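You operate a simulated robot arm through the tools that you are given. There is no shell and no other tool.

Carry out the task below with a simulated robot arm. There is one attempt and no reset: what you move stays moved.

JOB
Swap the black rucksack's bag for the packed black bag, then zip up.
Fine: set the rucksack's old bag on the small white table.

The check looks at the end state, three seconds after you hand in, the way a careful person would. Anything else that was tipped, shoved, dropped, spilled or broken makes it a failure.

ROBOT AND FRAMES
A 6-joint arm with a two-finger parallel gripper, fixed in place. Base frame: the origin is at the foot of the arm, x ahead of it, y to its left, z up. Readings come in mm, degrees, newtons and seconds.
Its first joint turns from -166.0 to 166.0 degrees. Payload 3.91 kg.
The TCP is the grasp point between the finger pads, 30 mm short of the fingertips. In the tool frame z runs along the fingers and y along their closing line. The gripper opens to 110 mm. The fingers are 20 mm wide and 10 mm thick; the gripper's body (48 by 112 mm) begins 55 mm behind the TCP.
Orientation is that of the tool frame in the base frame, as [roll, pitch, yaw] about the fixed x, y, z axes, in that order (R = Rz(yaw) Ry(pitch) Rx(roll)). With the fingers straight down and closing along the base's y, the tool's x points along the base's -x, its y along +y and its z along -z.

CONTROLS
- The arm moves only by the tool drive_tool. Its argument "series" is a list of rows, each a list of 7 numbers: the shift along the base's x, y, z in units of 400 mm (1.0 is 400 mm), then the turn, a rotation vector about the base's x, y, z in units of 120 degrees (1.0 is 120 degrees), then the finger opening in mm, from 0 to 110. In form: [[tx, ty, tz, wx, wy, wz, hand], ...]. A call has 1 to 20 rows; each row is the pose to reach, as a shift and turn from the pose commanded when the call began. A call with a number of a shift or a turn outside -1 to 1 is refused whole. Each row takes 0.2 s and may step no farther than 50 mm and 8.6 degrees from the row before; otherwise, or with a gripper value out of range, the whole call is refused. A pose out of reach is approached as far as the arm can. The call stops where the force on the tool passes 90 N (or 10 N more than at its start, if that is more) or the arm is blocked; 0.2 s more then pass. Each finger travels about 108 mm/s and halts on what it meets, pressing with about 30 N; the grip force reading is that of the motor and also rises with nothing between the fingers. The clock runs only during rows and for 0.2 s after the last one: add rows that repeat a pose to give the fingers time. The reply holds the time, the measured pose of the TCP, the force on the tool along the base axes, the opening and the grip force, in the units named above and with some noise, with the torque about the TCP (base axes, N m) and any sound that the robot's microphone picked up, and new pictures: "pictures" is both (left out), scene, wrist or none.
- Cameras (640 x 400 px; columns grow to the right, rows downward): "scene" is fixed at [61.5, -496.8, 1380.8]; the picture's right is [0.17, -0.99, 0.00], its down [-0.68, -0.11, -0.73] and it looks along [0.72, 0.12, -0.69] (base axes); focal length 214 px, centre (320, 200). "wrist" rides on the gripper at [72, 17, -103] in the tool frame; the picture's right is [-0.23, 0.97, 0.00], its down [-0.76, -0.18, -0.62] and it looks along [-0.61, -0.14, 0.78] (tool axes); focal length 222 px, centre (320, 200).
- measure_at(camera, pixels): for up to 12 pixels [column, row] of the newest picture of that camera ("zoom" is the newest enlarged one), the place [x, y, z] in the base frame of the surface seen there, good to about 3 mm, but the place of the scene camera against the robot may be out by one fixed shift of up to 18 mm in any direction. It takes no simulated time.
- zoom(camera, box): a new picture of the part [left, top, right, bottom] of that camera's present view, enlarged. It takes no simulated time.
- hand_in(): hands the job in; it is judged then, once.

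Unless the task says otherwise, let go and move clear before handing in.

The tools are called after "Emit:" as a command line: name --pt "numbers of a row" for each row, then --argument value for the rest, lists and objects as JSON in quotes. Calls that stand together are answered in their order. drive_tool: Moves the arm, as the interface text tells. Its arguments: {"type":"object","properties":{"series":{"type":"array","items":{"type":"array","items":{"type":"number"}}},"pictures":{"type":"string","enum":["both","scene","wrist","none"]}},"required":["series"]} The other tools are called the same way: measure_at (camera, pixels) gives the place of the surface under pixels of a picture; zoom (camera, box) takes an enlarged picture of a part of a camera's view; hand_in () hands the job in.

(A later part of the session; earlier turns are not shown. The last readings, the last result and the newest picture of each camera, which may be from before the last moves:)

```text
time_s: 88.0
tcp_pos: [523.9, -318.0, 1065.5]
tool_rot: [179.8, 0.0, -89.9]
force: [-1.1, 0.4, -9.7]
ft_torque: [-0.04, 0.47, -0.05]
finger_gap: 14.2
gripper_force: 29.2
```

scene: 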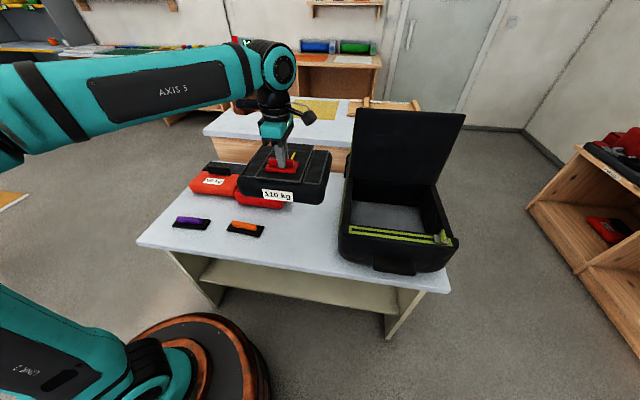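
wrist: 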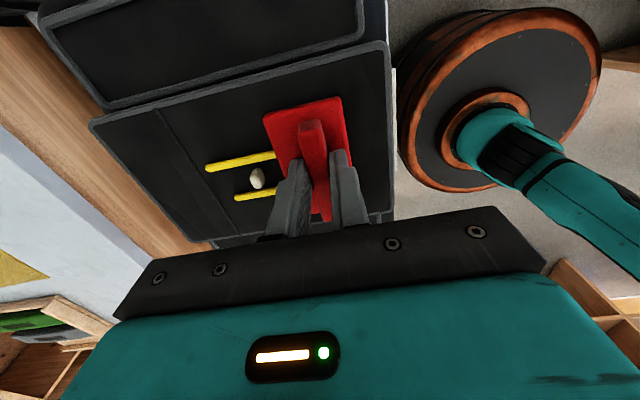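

The bag is turned, with its "110 kg" label facing the robot, the same way the old bag's label faced. I'll measure its outline against the TCP before inserting.

Emit:
zoom --camera "scene" --box '[225, 130, 345, 220]'

Emit:
measure_at --camera "zoom" --pixels '[[75, 200], [80, 260], [275, 310], [410, 330], [490, 300], [555, 130], [540, 250], [140, 80], [320, 330], [275, 345], [90, 180], [565, 110]]'

```text
4.44 times, centred on (285, 175) of scene
```

zoom: 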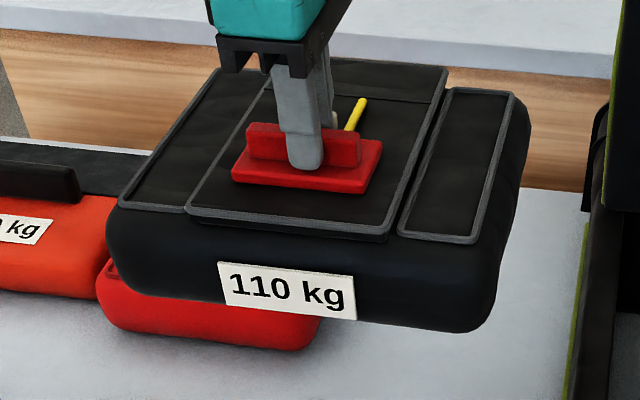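

```text
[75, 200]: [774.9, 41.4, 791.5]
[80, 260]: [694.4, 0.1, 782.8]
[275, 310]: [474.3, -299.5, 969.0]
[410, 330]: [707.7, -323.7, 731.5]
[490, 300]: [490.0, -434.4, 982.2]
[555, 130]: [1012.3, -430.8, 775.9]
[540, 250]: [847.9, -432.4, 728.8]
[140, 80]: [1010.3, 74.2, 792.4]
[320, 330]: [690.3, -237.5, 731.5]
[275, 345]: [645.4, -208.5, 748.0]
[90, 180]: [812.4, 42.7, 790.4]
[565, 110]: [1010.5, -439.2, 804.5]
```

The front face is about 62 mm ahead of the TCP, so a target TCP of about (551,-658) centres the bag in the cavity. I'll check the flap's lean, then move across at this height.

Emit:
measure_at --camera "scene" --pixels '[[405, 130], [405, 150], [405, 170], [365, 150], [445, 150], [360, 112], [455, 118]]'

Emit:
drive_tool --pt "0.02 -0.04 0 0 0 0 10" --pt "0.04 -0.11 0 0 0 0 10" --pt "0.06 -0.19 0 0 0 0 10" --pt "0.0675 -0.27 0 0 0 0 10" --pt "0.0675 -0.35 0 0 0 0 10" --pt "0.0675 -0.43 0 0 0 0 10" --pt "0.0675 -0.51 0 0 0 0 10" --pt "0.0675 -0.59 0 0 0 0 10" --pt "0.0675 -0.67 0 0 0 0 10" --pt "0.0675 -0.74 0 0 0 0 10" --pt "0.0675 -0.8 0 0 0 0 10" --pt "0.0675 -0.84 0 0 0 0 10" --pt "0.0675 -0.85 0 0 0 0 10" --pictures "both"

```text
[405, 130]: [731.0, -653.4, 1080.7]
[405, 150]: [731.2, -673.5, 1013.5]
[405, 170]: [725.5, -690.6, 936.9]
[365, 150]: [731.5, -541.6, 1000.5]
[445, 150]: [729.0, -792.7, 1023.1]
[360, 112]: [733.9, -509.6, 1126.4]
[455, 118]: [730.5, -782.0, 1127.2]
```

```text
time_s: 90.8
tcp_pos: [550.8, -658.6, 1064.7]
tool_rot: [179.7, 0.0, -90.0]
force: [-0.4, 0.6, -9.8]
ft_torque: [-0.06, 0.48, -0.01]
finger_gap: 13.5
gripper_force: 30.5
```

scene: 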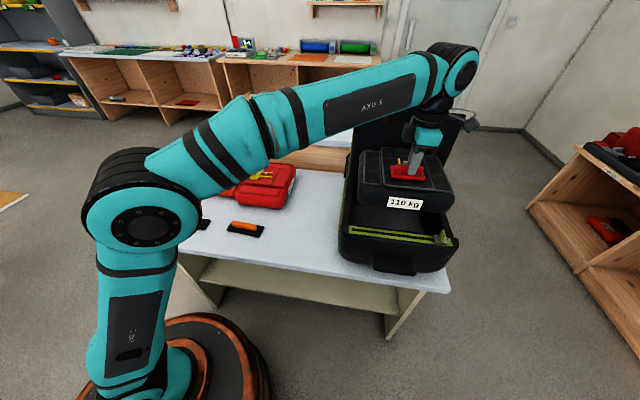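
wrist: 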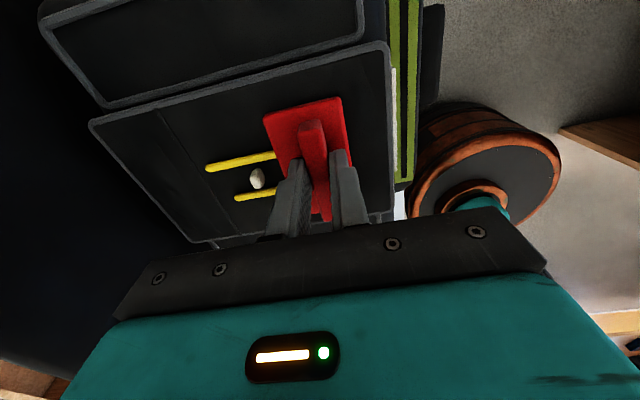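

The flap stands nearly vertical (scene x≈731 at its inner face), so I need care at the back. I'll measure the hanging bag against the cavity in the same camera frame.

Emit:
zoom --camera "scene" --box '[335, 130, 475, 270]'

Emit:
measure_at --camera "zoom" --pixels '[[230, 175], [130, 160], [400, 190], [110, 130], [432, 150], [150, 55], [300, 180], [200, 130], [380, 170], [115, 100], [425, 120], [130, 70]]'

```text
2.86 times, centred on (405, 200) of scene
```

zoom: 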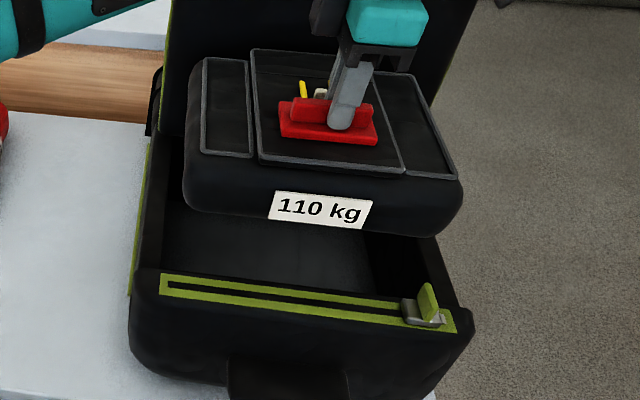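

```text
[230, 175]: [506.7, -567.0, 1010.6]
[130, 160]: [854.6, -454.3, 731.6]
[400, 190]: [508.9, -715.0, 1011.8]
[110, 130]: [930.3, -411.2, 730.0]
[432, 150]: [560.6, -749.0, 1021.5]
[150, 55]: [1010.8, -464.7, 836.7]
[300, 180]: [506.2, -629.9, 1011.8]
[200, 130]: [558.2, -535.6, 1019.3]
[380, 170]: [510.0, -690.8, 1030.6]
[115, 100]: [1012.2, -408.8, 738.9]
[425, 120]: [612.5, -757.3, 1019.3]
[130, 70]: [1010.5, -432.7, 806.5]
```

Emit:
measure_at --camera "zoom" --pixels '[[190, 165], [188, 180], [195, 195], [192, 140], [196, 110], [455, 205], [459, 195], [456, 180], [450, 170], [445, 215], [420, 225], [205, 75]]'

```text
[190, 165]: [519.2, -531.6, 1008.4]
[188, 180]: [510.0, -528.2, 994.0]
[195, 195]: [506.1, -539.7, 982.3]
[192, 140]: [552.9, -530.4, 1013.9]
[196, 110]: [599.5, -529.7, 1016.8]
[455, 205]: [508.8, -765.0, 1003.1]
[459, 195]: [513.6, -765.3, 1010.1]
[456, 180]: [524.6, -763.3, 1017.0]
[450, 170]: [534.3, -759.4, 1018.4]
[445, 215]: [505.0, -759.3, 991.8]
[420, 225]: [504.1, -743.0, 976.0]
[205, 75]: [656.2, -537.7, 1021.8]
```

In the scene frame the bag spans y -528 to -767 with its front at x≈505; the cavity spans y -520 to -790 and x 482 to 735. I'll shift 8 mm in -y to centre it and lower it partway into the opening.

Emit:
drive_tool --pt "0 -0.019 0 0 0 0 10" --pt "0 -0.019 -0.04 0 0 0 10" --pt "0 -0.019 -0.08 0 0 0 10" --pt "0 -0.019 -0.12 0 0 0 10" --pt "0 -0.019 -0.16 0 0 0 10" --pt "0 -0.019 -0.19 0 0 0 10" --pictures "both"

Emit:
zoom --camera "scene" --box '[335, 130, 475, 270]'

```text
time_s: 92.2
tcp_pos: [550.7, -666.5, 988.8]
tool_rot: [179.8, 0.0, -90.1]
force: [1.0, 0.5, -9.3]
ft_torque: [-0.03, 0.46, 0.01]
finger_gap: 13.8
gripper_force: 30.3
```

scene: 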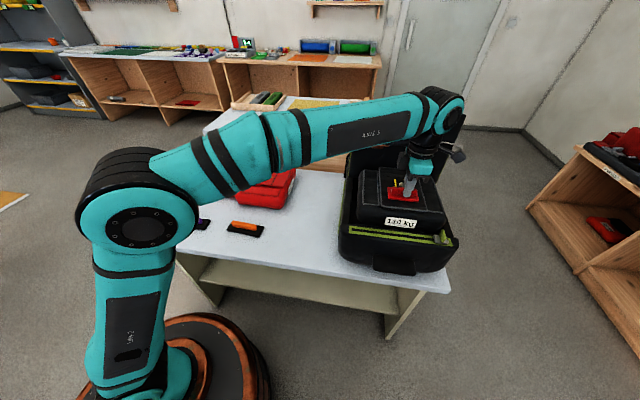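
wrist: 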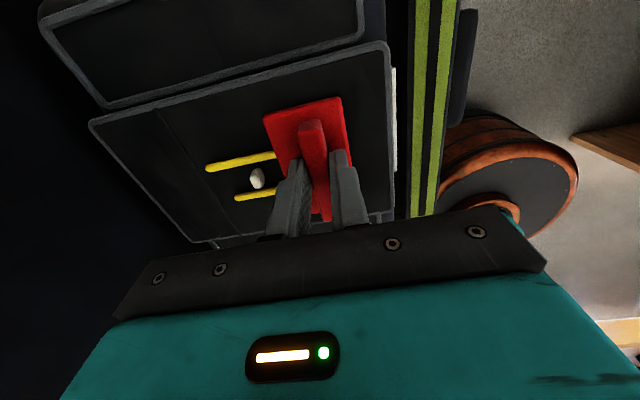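

```text
2.86 times, centred on (405, 200) of scene
```

zoom: 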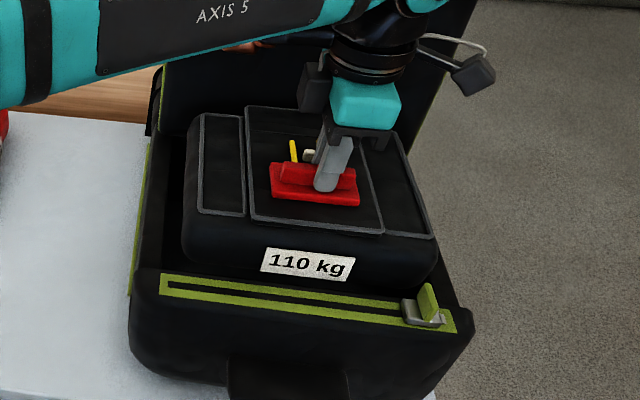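

The bag is going in with space on every side and no contact forces. I'll lower further, slowing near the floor.

Emit:
drive_tool --pt "0 0 -0.04 0 0 0 10" --pt "0 0 -0.08 0 0 0 10" --pt "0 0 -0.12 0 0 0 10" --pt "0 0 -0.16 0 0 0 10" --pt "0 0 -0.2 0 0 0 10" --pt "0 0 -0.235 0 0 0 10" --pt "0 0 -0.25 0 0 0 10" --pictures "both"

Emit:
zoom --camera "scene" --box '[335, 130, 475, 270]'

```text
time_s: 93.8
tcp_pos: [551.8, -666.2, 890.6]
tool_rot: [179.8, 0.1, -90.1]
force: [0.3, -0.1, -9.9]
ft_torque: [-0.02, 0.42, 0.01]
finger_gap: 14.1
gripper_force: 30.3
```

scene: 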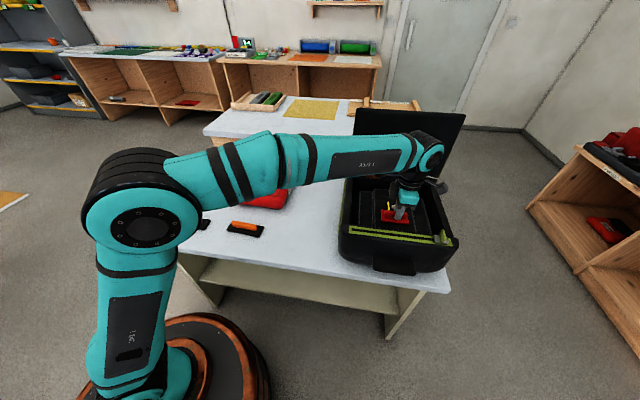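
wrist: 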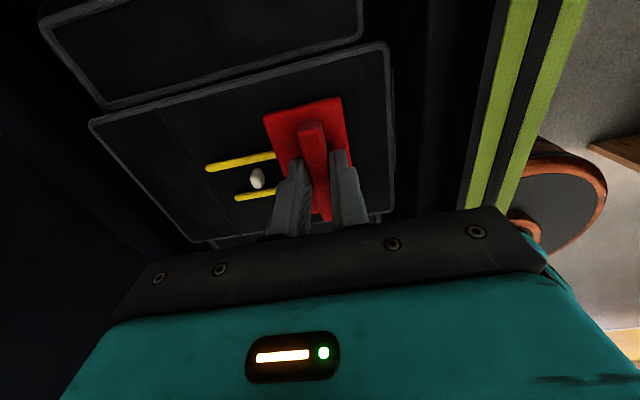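

```text
2.86 times, centred on (405, 200) of scene
```

zoom: 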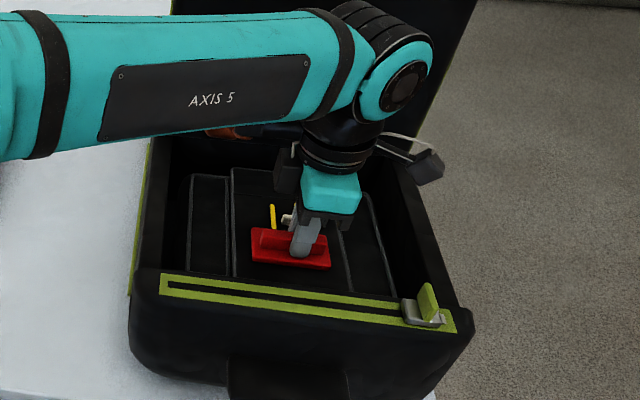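

Still freely hanging (-9.9 N). I'll go down in tiny steps until the floor takes the weight.

Emit:
drive_tool --pt "0 0 -0.01 0 0 0 10" --pt "0 0 -0.018 0 0 0 10" --pt "0 0 -0.025 0 0 0 10" --pt "0 0 -0.03 0 0 0 10" --pictures "none"

```text
time_s: 94.8
tcp_pos: [549.6, -666.9, 878.0]
tool_rot: [179.8, 0.1, -90.0]
force: [-2.6, -1.0, -3.7]
ft_torque: [0.0, -0.1, 0.04]
finger_gap: 14.0
gripper_force: 30.0
```

The floor is taking most of the weight (down to 3.7 N). I'll lower 2 mm more and check.

Emit:
drive_tool --pt "0 0 -0.003 0 0 0 10" --pt "0 0 -0.005 0 0 0 10" --pt "0 0 -0.005 0 0 0 10" --pictures "wrist"

```text
time_s: 95.6
tcp_pos: [550.0, -666.3, 876.9]
tool_rot: [179.9, -0.1, -90.0]
force: [-7.4, -3.7, 16.6]
ft_torque: [0.62, -0.04, 0.05]
finger_gap: 14.0
gripper_force: 30.0
```

wrist: 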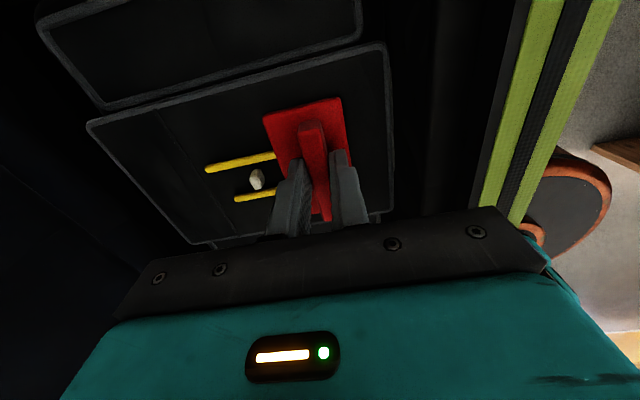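

The bag is on the floor (+16.6 N). I'll ease off 1 mm, open the fingers and rise straight up.

Emit:
drive_tool --pt "0 0 0.003 0 0 0 12" --pt "0 0 0.003 0 0 0 24" --pt "0 0 0.003 0 0 0 34" --pt "0 0 0.06 0 0 0 34" --pt "0 0 0.15 0 0 0 40" --pt "0 0 0.26 0 0 0 40" --pt "0 0 0.37 0 0 0 40" --pt "0 0 0.45 0 0 0 40" --pictures "both"

Emit:
zoom --camera "wrist" --box '[150, 0, 450, 220]'

```text
time_s: 97.4
tcp_pos: [549.4, -668.0, 1056.2]
tool_rot: [179.8, 0.0, -90.0]
force: [-0.6, -1.5, -0.5]
ft_torque: [0.0, -0.01, 0.02]
finger_gap: 40.1
gripper_force: 0.0
```

scene: 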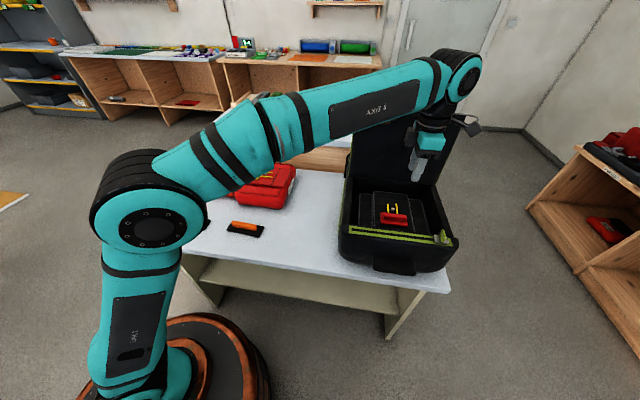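
wrist: 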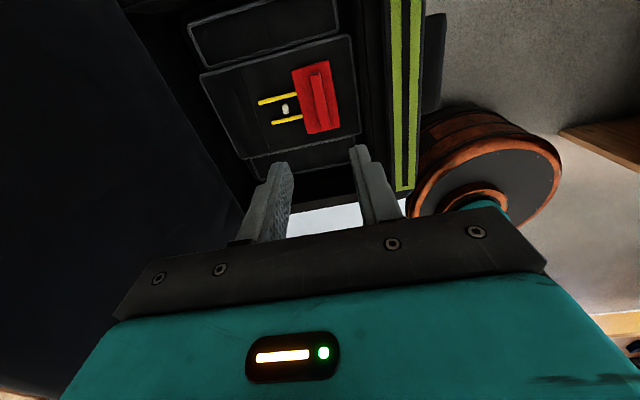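

```text
1.82 times, centred on (300, 110) of wrist
```

zoom: 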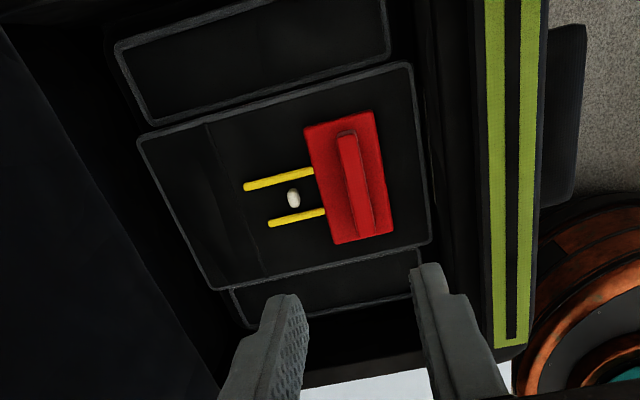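

The packed bag is in the rucksack with its rods still around the loop. Next is closing the flap: I'll go around to its outer side from the left, with the fingers pointing along -y, so I can push it back over.

Emit:
drive_tool --pt "0 0.1 0.02 0 0 0 20" --pt "0 0.2 0.04 0 0 0 0" --pt "0 0.31 0.05 0 0 0 0" --pt "0 0.42 0.05 0 0 0 0" --pt "0 0.53 0.05 0 0 0 0" --pt "0 0.62 0.05 0 0 0 0" --pt "0 0.7 0.05 0 0 0 0" --pt "0.04 0.7 0.05 -0.068 0 0 0" --pt "0.09 0.7 0.05 -0.136 0 0 0" --pt "0.14 0.7 0.05 -0.205 0 0 0" --pt "0.19 0.7 0.05 -0.273 0 0 0" --pt "0.24 0.7 0.05 -0.341 0 0 0" --pt "0.29 0.7 0.05 -0.409 0 0 0" --pt "0.34 0.7 0.05 -0.477 0 0 0" --pt "0.39 0.7 0.05 -0.545 0 0 0" --pt "0.44 0.7 0.05 -0.614 0 0 0" --pt "0.49 0.7 0.05 -0.682 0 0 0" --pt "0.55 0.7 0.05 -0.75 0 0 0" --pictures "both"

```text
time_s: 101.2
tcp_pos: [769.5, -386.3, 1078.4]
tool_rot: [-41.6, -89.8, 131.4]
force: [-1.0, 0.0, 0.8]
ft_torque: [0.1, -0.01, 0.08]
finger_gap: 0.2
gripper_force: 30.6
```

scene: 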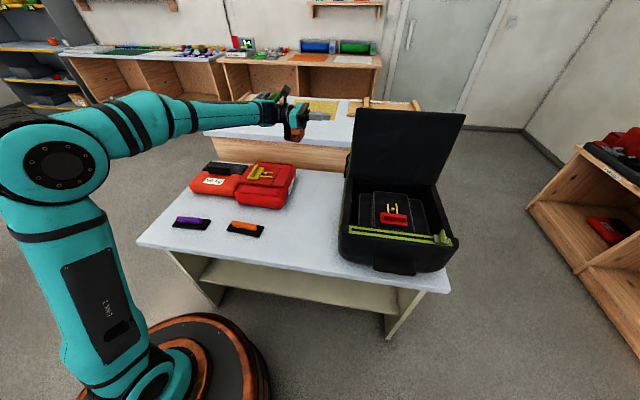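
wrist: 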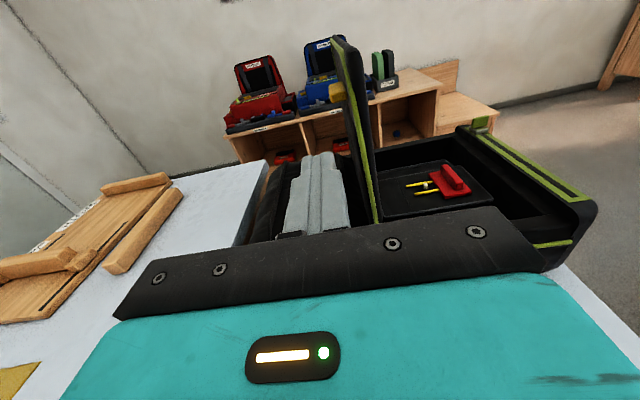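

From the side, the flap edge at (345–375, 40–220) leans slightly back and the fingers sit on its outer side. I'll measure the edge so I can approach safely behind it.

Emit:
measure_at --camera "wrist" --pixels '[[342, 45], [350, 80], [360, 130], [372, 200], [338, 92], [352, 60], [440, 188], [480, 122], [375, 215], [365, 150]]'

Emit:
zoom --camera "wrist" --box '[270, 20, 600, 260]'

```text
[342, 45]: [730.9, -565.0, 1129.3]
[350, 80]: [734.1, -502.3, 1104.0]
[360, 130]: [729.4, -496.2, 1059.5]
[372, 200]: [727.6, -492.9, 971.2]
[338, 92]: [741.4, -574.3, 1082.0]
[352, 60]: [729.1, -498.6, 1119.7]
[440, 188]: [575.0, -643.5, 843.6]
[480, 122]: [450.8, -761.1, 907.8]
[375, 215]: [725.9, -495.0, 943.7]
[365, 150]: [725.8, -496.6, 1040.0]
```

```text
1.67 times, centred on (435, 140) of wrist
```

zoom: 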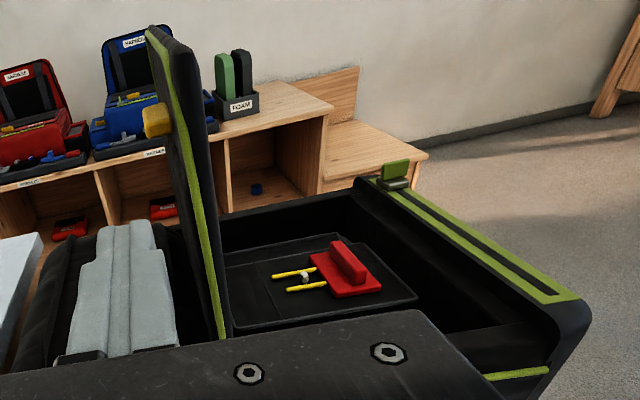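

The flap's outer face is at x≈731 with its left edge at y≈-495. I'll slide in behind it to y≈-510 and push gently in -x past vertical.

Emit:
drive_tool --pt "0 -0.1 0 0 0 0 0" --pt "0 -0.2 0 0 0 0 0" --pt "0 -0.31 0 0 0 0 0" --pt "-0.04 -0.31 0 0 0 0 0" --pt "-0.075 -0.31 0 0 0 0 0" --pt "-0.1 -0.31 0 0 0 0 0" --pt "-0.125 -0.31 0 0 0 0 0" --pt "-0.15 -0.31 0 0 0 0 0" --pt "-0.175 -0.31 0 0 0 0 0" --pictures "both"

```text
time_s: 103.2
tcp_pos: [701.4, -509.4, 1076.3]
tool_rot: [-24.4, -89.9, 114.2]
force: [1.3, -0.4, 0.1]
ft_torque: [-0.05, 0.0, 0.01]
finger_gap: 0.0
gripper_force: 30.3
```

scene: 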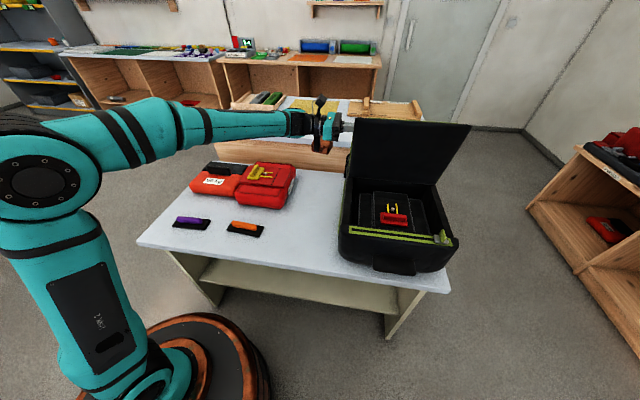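
wrist: 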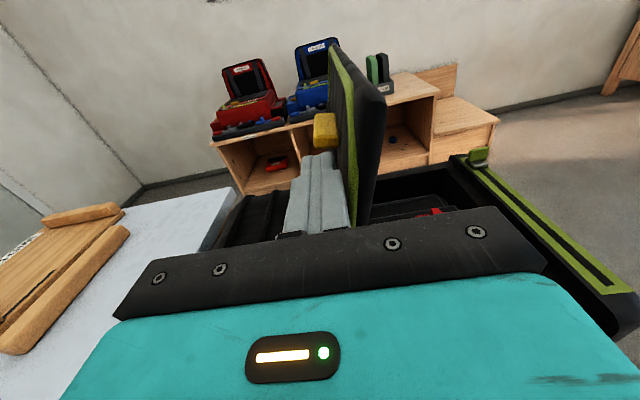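

The flap is now just past vertical toward closing. I'll draw the fingers out to +y and let it sink shut on its own.

Emit:
drive_tool --pt "-0.02 0 0 0 0 0 0" --pt "-0.02 0.08 0 0 0 0 0" --pt "-0.02 0.18 0 0 0 0 0" --pt "-0.02 0.28 0 0 0 0 0" --pt "-0.02 0.28 0 0 0 0 0" --pt "-0.02 0.28 0 0 0 0 0" --pt "-0.02 0.28 0 0 0 0 0" --pt "-0.02 0.28 0 0 0 0 0" --pt "-0.02 0.28 0 0 0 0 0" --pt "-0.02 0.28 0 0 0 0 0" --pictures "both"

Emit:
zoom --camera "scene" --box '[330, 130, 475, 280]'

```text
time_s: 105.4
tcp_pos: [692.4, -397.5, 1077.4]
tool_rot: [-37.1, -89.9, 126.9]
force: [0.0, 0.5, -0.6]
ft_torque: [-0.02, -0.01, -0.02]
finger_gap: 0.0
gripper_force: 30.2
```

scene: 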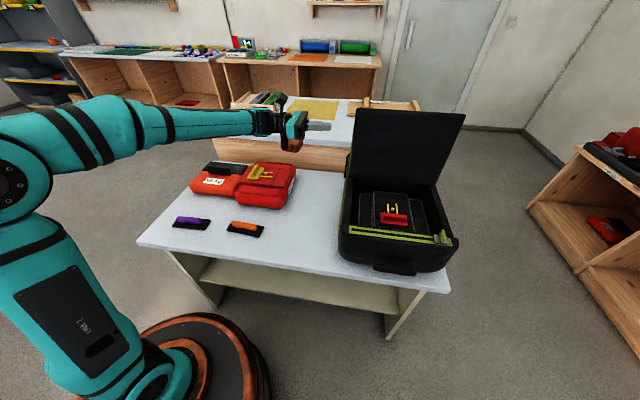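
wrist: 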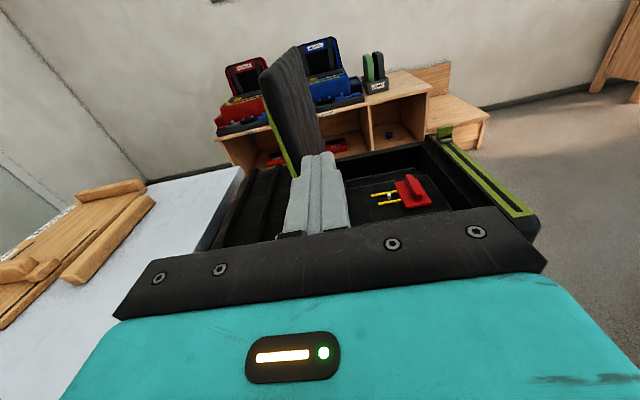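

```text
2.67 times, centred on (402, 205) of scene
```

zoom: 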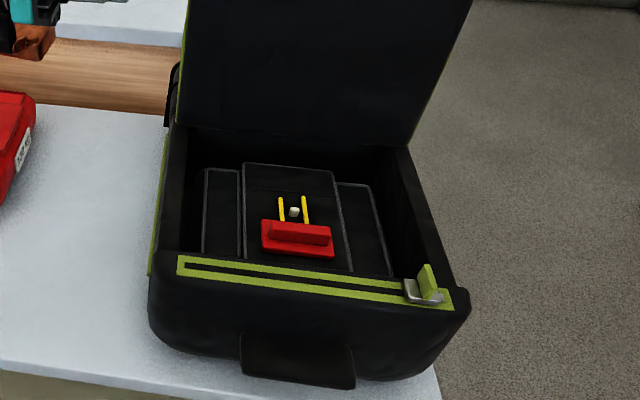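

The flap swung back open by itself, so its hinge holds it open near vertical. I'll go behind it again and push it along an arc down to about 40°, where it fell shut before.

Emit:
drive_tool --pt "0.1 0 -0.02 0 0 0 0" --pt "0.2 0 -0.05 0 0 0 0" --pt "0.2 -0.1 -0.056 0 0 0 0" --pt "0.2 -0.2 -0.056 0 0 0 0" --pt "0.2 -0.285 -0.056 0 0 0 0" --pt "0.15 -0.285 -0.056 0 0 0 0" --pt "0.119 -0.285 -0.056 0 0 0 0" --pt "0.08 -0.285 -0.054 0 0 0 0" --pt "0.044 -0.285 -0.052 0 0 0 0" --pt "0.007 -0.285 -0.056 0 0 0 0" --pt "-0.03 -0.285 -0.061 0 0 0 0" --pt "-0.066 -0.285 -0.071 0 0 0 0" --pt "-0.1015 -0.285 -0.083 0 0 0 0" --pt "-0.136 -0.285 -0.099 0 0 0 0" --pt "-0.168 -0.285 -0.117 0 0 0 0" --pt "-0.199 -0.285 -0.138 0 0 0 0" --pt "-0.228 -0.285 -0.162 0 0 0 0" --pictures "both"

```text
time_s: 109.0
tcp_pos: [602.3, -510.8, 1012.8]
tool_rot: [136.1, -90.0, -46.2]
force: [-1.2, 0.3, 0.3]
ft_torque: [0.01, 0.05, 0.0]
finger_gap: 0.0
gripper_force: 29.6
```

scene: 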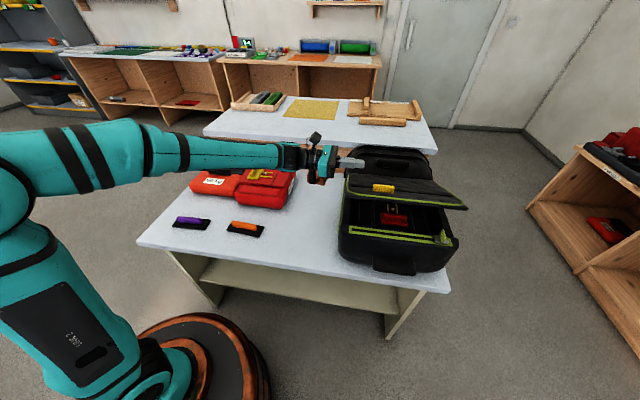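
wrist: 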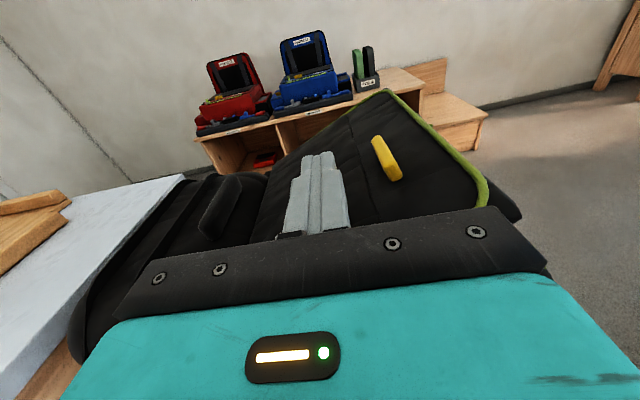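

The flap is at about 30° and falling shut. I'll pull out to +y and wait for it to settle.

Emit:
drive_tool --pt "0 0.08 0.03 0 0 0 0" --pt "0 0.18 0.04 0 0 0 0" --pt "0 0.28 0.04 0 0 0 0" --pt "0 0.28 0.04 0 0 0 0" --pt "0 0.28 0.04 0 0 0 0" --pt "0 0.28 0.04 0 0 0 0" --pt "0 0.28 0.04 0 0 0 0" --pictures "both"

Emit:
zoom --camera "scene" --box '[330, 130, 475, 280]'

```text
time_s: 110.6
tcp_pos: [600.6, -398.6, 1028.9]
tool_rot: [151.2, -89.9, -61.2]
force: [0.2, -0.3, 0.1]
ft_torque: [-0.01, 0.01, 0.02]
finger_gap: 0.0
gripper_force: 29.8
```

scene: 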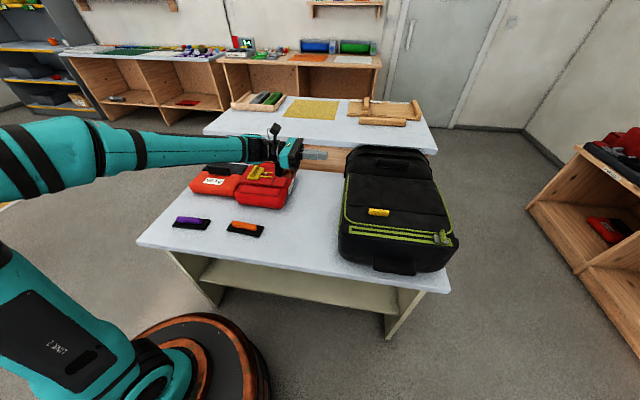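
wrist: 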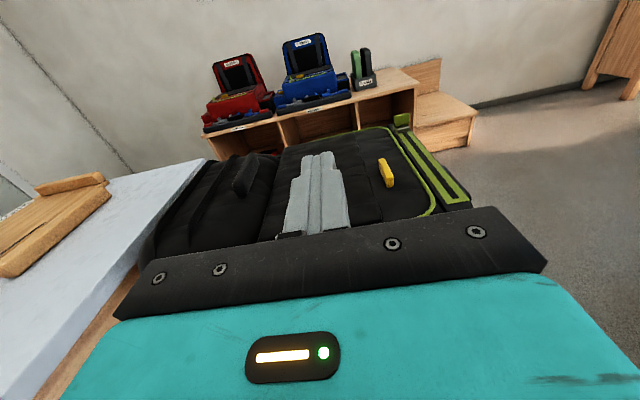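

```text
2.67 times, centred on (402, 205) of scene
```

zoom: 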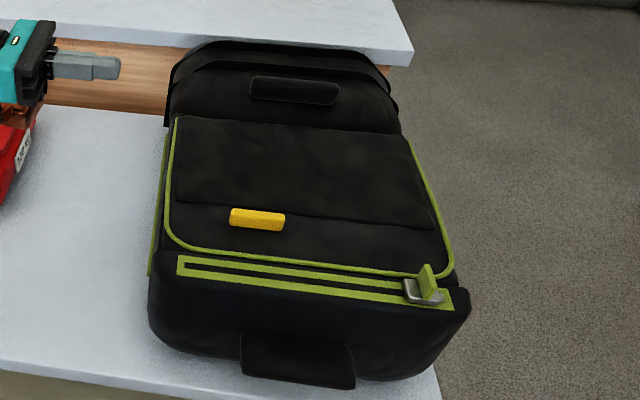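

The flap looks closed. I'll compare its heights with the earlier closed readings (bar top 913.6, flap 899 in the scene frame).

Emit:
measure_at --camera "scene" --pixels '[[379, 212], [370, 211], [388, 213], [379, 208], [352, 225], [420, 232], [440, 238], [400, 220], [360, 200], [352, 178], [435, 186], [400, 190]]'

Emit:
measure_at --camera "wrist" --pixels '[[388, 172], [383, 160], [420, 215], [430, 160], [403, 120], [370, 150], [405, 140], [395, 205]]'

```text
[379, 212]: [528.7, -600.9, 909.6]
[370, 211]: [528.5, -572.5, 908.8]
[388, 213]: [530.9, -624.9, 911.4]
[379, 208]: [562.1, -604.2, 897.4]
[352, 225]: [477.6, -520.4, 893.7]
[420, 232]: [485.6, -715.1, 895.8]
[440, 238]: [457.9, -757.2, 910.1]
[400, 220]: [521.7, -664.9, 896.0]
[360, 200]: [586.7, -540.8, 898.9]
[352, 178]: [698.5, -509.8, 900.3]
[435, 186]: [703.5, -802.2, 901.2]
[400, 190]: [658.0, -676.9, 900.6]
```

```text
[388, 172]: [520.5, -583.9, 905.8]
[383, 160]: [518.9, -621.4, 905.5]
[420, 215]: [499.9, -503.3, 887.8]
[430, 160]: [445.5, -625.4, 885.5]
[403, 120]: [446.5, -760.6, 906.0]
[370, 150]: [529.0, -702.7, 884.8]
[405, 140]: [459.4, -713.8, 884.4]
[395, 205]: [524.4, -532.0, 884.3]
```

The flap is fully closed at the same heights as before. Now I'll turn the tool vertical and then square to the zip tab, which is near (446,-760,906).

Emit:
drive_tool --pt "-0.03 0 0.01 0.068 0 0 0" --pt "-0.06 0 0.02 0.136 0 0 10" --pt "-0.09 0 0.03 0.205 0 0 20" --pt "-0.12 0 0.04 0.273 0 0 30" --pt "-0.15 0 0.05 0.341 0 0 40" --pt "-0.18 0 0.05 0.409 0 0 40" --pt "-0.21 0 0.05 0.477 0 0 40" --pt "-0.24 0 0.05 0.545 0 0 40" --pt "-0.27 0 0.05 0.614 0 0 40" --pt "-0.3 0 0.05 0.682 0 0 40" --pt "-0.33 0 0.05 0.75 0 0 40" --pictures "none"

Emit:
drive_tool --pt "0 -0.06 0 0 0 -0.068 40" --pt "0 -0.12 0 0 0 -0.136 40" --pt "0 -0.18 0 0 0 -0.205 40" --pt "0 -0.24 0 0 0 -0.273 40" --pt "0 -0.3 0 0 0 -0.341 40" --pt "0 -0.36 0 0 0 -0.409 40" --pt "0 -0.42 0 0 0 -0.477 40" --pt "-0.01 -0.5 0 0 0 -0.545 40" --pt "-0.02 -0.58 0 0 0 -0.614 40" --pt "-0.03 -0.66 0 0 0 -0.682 40" --pt "-0.05 -0.75 0 0 0 -0.75 40" --pictures "both"

```text
time_s: 113.0
tcp_pos: [470.1, -399.7, 1046.6]
tool_rot: [179.8, 0.1, -89.9]
force: [-0.8, 0.4, 0.3]
ft_torque: [-0.02, -0.01, 0.01]
finger_gap: 40.1
gripper_force: 0.0
```

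```text
time_s: 115.4
tcp_pos: [449.3, -700.1, 1049.1]
tool_rot: [179.9, 0.0, 179.9]
force: [0.2, 0.1, 0.7]
ft_torque: [-0.03, 0.0, 0.03]
finger_gap: 40.1
gripper_force: 0.0
```

scene: 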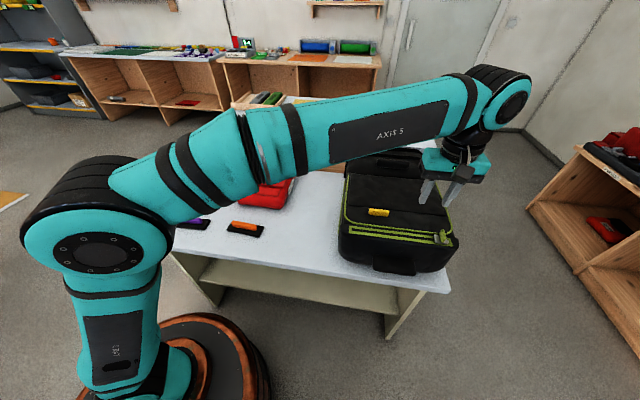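
wrist: 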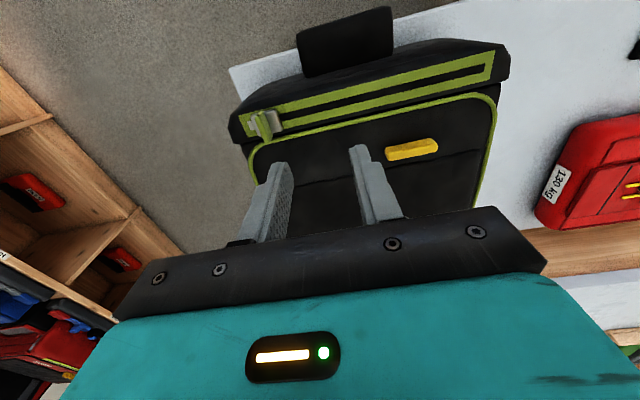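

Emit:
zoom --camera "wrist" --box '[220, 40, 520, 220]'

Emit:
measure_at --camera "wrist" --pixels '[[258, 118], [262, 124], [266, 130], [270, 137], [276, 120], [248, 122], [490, 58], [400, 80], [488, 72], [330, 100], [240, 118], [250, 130]]'

```text
2.13 times, centred on (370, 130) of wrist
```

zoom: 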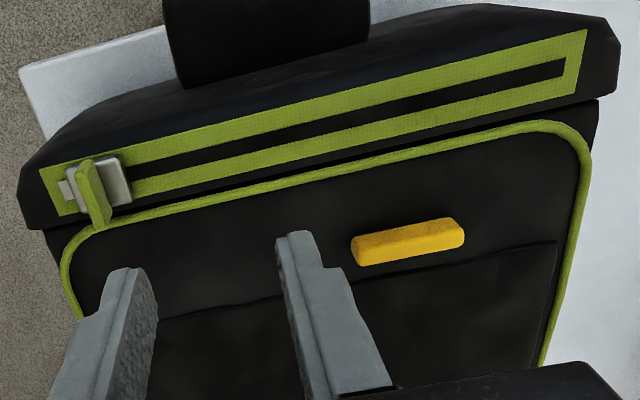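

```text
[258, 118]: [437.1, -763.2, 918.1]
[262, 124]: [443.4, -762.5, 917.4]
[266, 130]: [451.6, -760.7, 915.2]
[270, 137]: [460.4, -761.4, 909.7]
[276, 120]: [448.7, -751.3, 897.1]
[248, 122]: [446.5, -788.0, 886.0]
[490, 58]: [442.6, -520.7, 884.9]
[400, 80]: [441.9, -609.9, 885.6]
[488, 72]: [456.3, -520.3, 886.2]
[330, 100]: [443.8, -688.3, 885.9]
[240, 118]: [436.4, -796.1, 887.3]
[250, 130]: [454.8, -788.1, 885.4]
```

The tab is at y≈-762, x 437–460, top z≈918, and the strip runs to its +y end near y≈-517. I'll descend over the tab with the fingers straddling it and grip it.

Emit:
drive_tool --pt "-0.003 -0.07 -0.06 0 0 0 40" --pt "-0.006 -0.155 -0.1 0 0 0 40" --pt "-0.006 -0.155 -0.2 0 0 0 40" --pt "-0.006 -0.155 -0.25 0 0 0 40" --pictures "wrist"

Emit:
zoom --camera "wrist" --box '[250, 80, 400, 200]'

```text
time_s: 116.4
tcp_pos: [447.1, -761.8, 947.3]
tool_rot: [179.8, -0.1, 180.0]
force: [-1.2, -0.3, 0.1]
ft_torque: [-0.03, 0.03, -0.01]
finger_gap: 39.9
gripper_force: 0.1
```

wrist: 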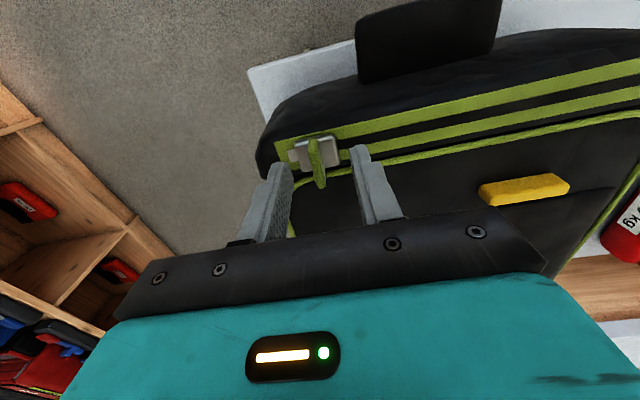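

```text
3.33 times, centred on (325, 140) of wrist
```

zoom: 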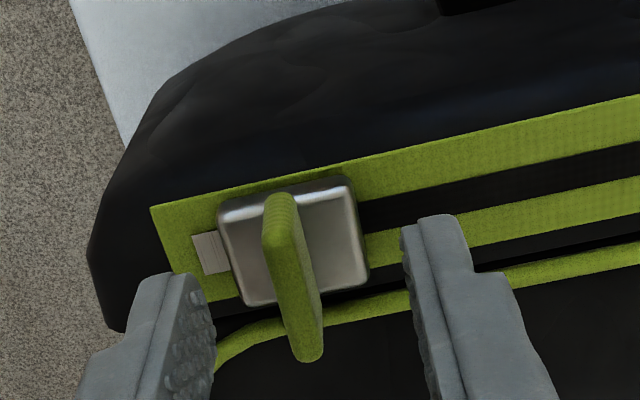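

The tab sits between the fingers. I'll lower 15 mm and close on it.

Emit:
drive_tool --pt "0 0 -0.02 0 0 0 40" --pt "0 0 -0.039 0 0 0 30" --pt "0 0 -0.039 0 0 0 10" --pt "0 0 -0.039 0 0 0 0" --pt "0 0 -0.039 0 0 0 0" --pictures "wrist"

```text
time_s: 117.6
tcp_pos: [448.1, -760.7, 930.2]
tool_rot: [179.9, 0.0, 180.0]
force: [-1.0, 0.2, 0.1]
ft_torque: [-0.09, 0.0, 0.08]
finger_gap: 6.6
gripper_force: 30.2
```

wrist: 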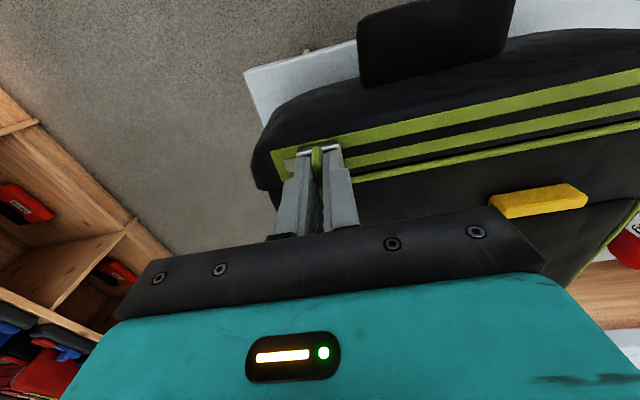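

The tab is gripped (gap 6.6 mm). I'll drag it along +y, following the strip's slight slope, most of the way first.

Emit:
drive_tool --pt "0 0.02 0 0 0 0 0" --pt "0.0005 0.05 0 0 0 0 0" --pt "0.001 0.08 0 0 0 0 0" --pt "0.001 0.11 0 0 0 0 0" --pt "0.0015 0.14 0 0 0 0 0" --pt "0.002 0.17 0 0 0 0 0" --pt "0.002 0.2 0 0 0 0 0" --pt "0.0025 0.23 0 0 0 0 0" --pt "0.003 0.26 0 0 0 0 0" --pt "0.003 0.29 0 0 0 0 0" --pt "0.0035 0.32 0 0 0 0 0" --pt "0.004 0.35 0 0 0 0 0" --pt "0.004 0.38 0 0 0 0 0" --pt "0.0045 0.41 0 0 0 0 0" --pt "0.005 0.44 0 0 0 0 0" --pt "0.005 0.47 0 0 0 0 0" --pt "0.005 0.5 0 0 0 0 0" --pictures "both"

```text
time_s: 121.2
tcp_pos: [451.2, -561.9, 931.1]
tool_rot: [179.7, 0.0, -180.0]
force: [1.5, -0.2, 6.5]
ft_torque: [-0.06, 0.06, -0.24]
finger_gap: 6.6
gripper_force: 29.9
```

scene: 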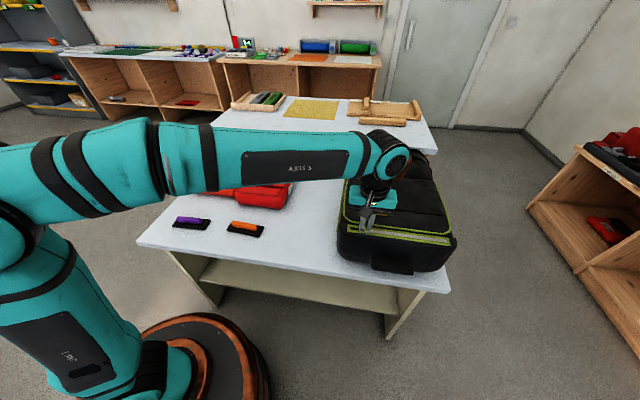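
wrist: 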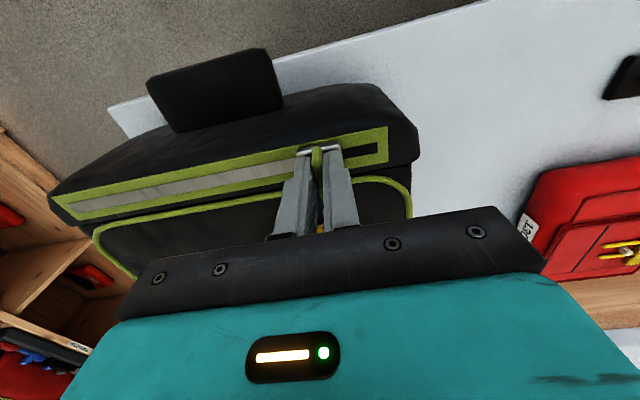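

The zip is closing behind the slider, with teeth showing from (70,205) to (290,165). I'll measure the remaining distance to the end.

Emit:
measure_at --camera "wrist" --pixels '[[384, 145], [387, 140], [378, 148], [360, 152], [68, 208], [58, 210]]'

Emit:
zoom --camera "wrist" --box '[270, 110, 420, 210]'

```text
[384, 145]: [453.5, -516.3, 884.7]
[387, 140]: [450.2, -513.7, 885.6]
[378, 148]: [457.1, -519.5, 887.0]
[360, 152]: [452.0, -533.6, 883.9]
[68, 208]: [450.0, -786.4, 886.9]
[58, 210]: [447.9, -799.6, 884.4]
```

```text
4.00 times, centred on (345, 160) of wrist
```

zoom: 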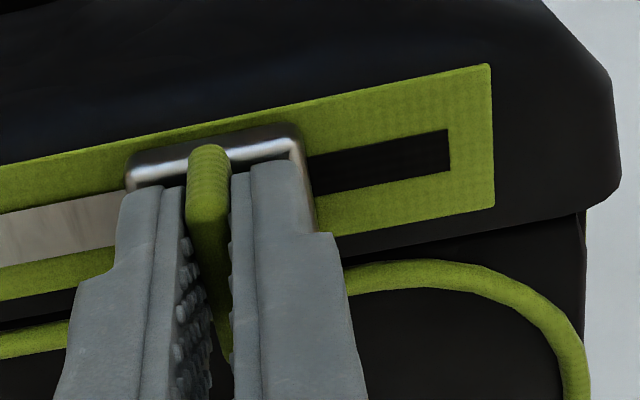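

The slot ends about 30 mm ahead of the slider's present centre. I'll pull on in small steps to the stop.

Emit:
drive_tool --pt "0.0005 0.02 0 0 0 0 0" --pt "0.001 0.04 0 0 0 0 0" --pt "0.001 0.055 0 0 0 0 0" --pt "0.001 0.065 0 0 0 0 0" --pt "0.001 0.072 0 0 0 0 0" --pictures "wrist"

Emit:
zoom --camera "wrist" --box '[270, 110, 420, 210]'

```text
time_s: 122.4
tcp_pos: [450.4, -532.5, 932.4]
tool_rot: [179.9, -0.1, -180.0]
force: [2.4, 0.4, -0.7]
ft_torque: [-0.04, 0.49, -0.11]
finger_gap: 6.1
gripper_force: 29.6
```

wrist: 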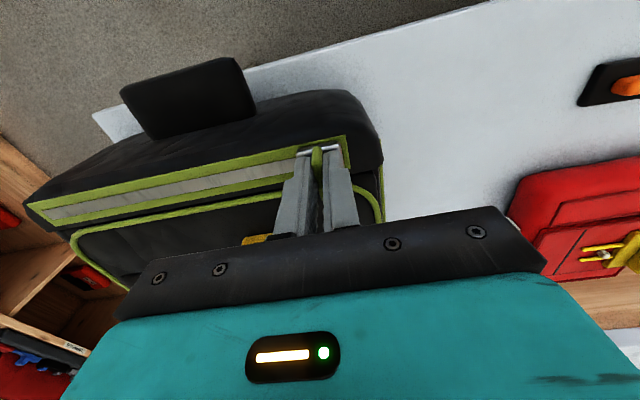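

```text
4.00 times, centred on (345, 160) of wrist
```

zoom: 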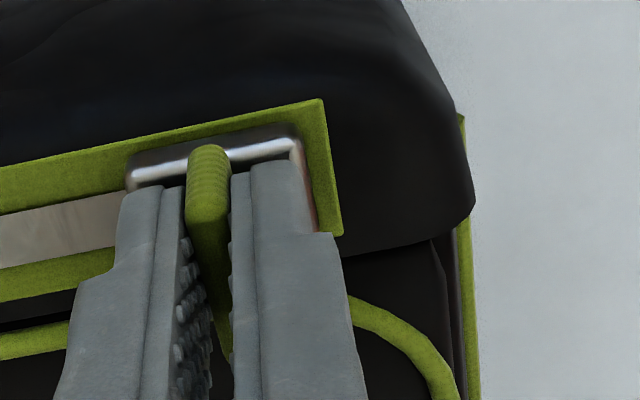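

The slider is at the strip's end, in the same relation as at the start (end edge at pixel 347). I'll nudge 2 mm more to confirm it's against the stop.

Emit:
drive_tool --pt "0 0.003 0 0 0 0 0" --pt "0 0.005 0 0 0 0 0" --pt "0 0.005 0 0 0 0 0" --pictures "wrist"

Emit:
zoom --camera "wrist" --box '[270, 110, 420, 210]'

```text
time_s: 123.2
tcp_pos: [448.2, -531.1, 931.7]
tool_rot: [179.8, 0.0, -180.0]
force: [-0.2, -1.8, -0.5]
ft_torque: [-0.11, 0.05, -0.2]
finger_gap: 6.6
gripper_force: 30.2
```

wrist: 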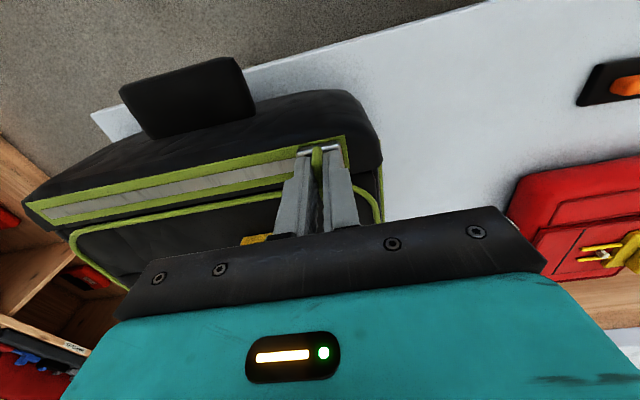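

```text
4.00 times, centred on (345, 160) of wrist
```

zoom: 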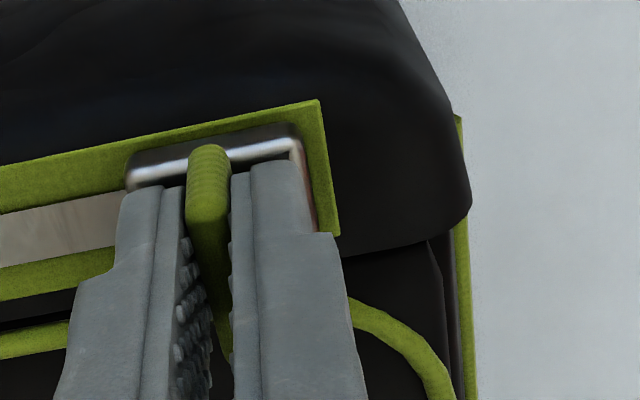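

The slider still gained about 1 mm against the end edge, so I'll nudge a little more until the gap matches the start (about 2 mm).

Emit:
drive_tool --pt "0 0.003 0 0 0 0 0" --pt "0 0.006 0 0 0 0 0" --pt "0 0.008 0 0 0 0 0" --pt "0 0.008 0 0 0 0 0" --pictures "wrist"

Emit:
zoom --camera "wrist" --box '[270, 110, 420, 210]'

```text
time_s: 124.2
tcp_pos: [449.1, -527.3, 932.2]
tool_rot: [179.9, 0.0, 180.0]
force: [3.8, -2.8, 0.1]
ft_torque: [-0.13, -0.29, -0.39]
finger_gap: 6.5
gripper_force: 30.3
```

wrist: 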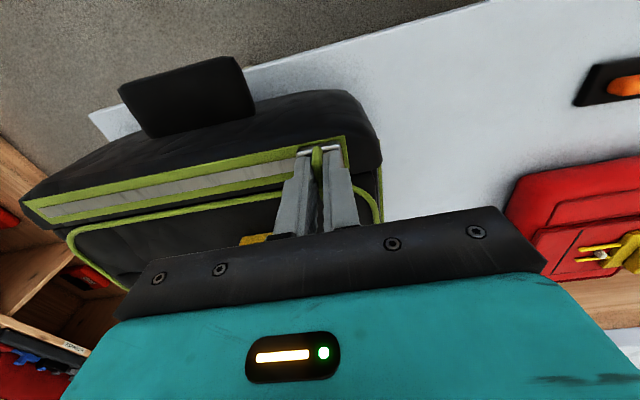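

```text
4.00 times, centred on (345, 160) of wrist
```

zoom: 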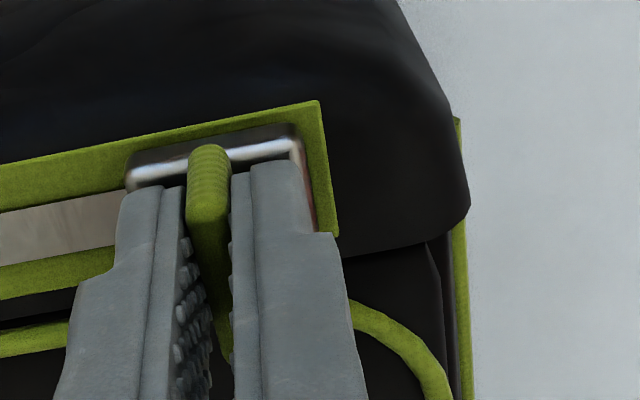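

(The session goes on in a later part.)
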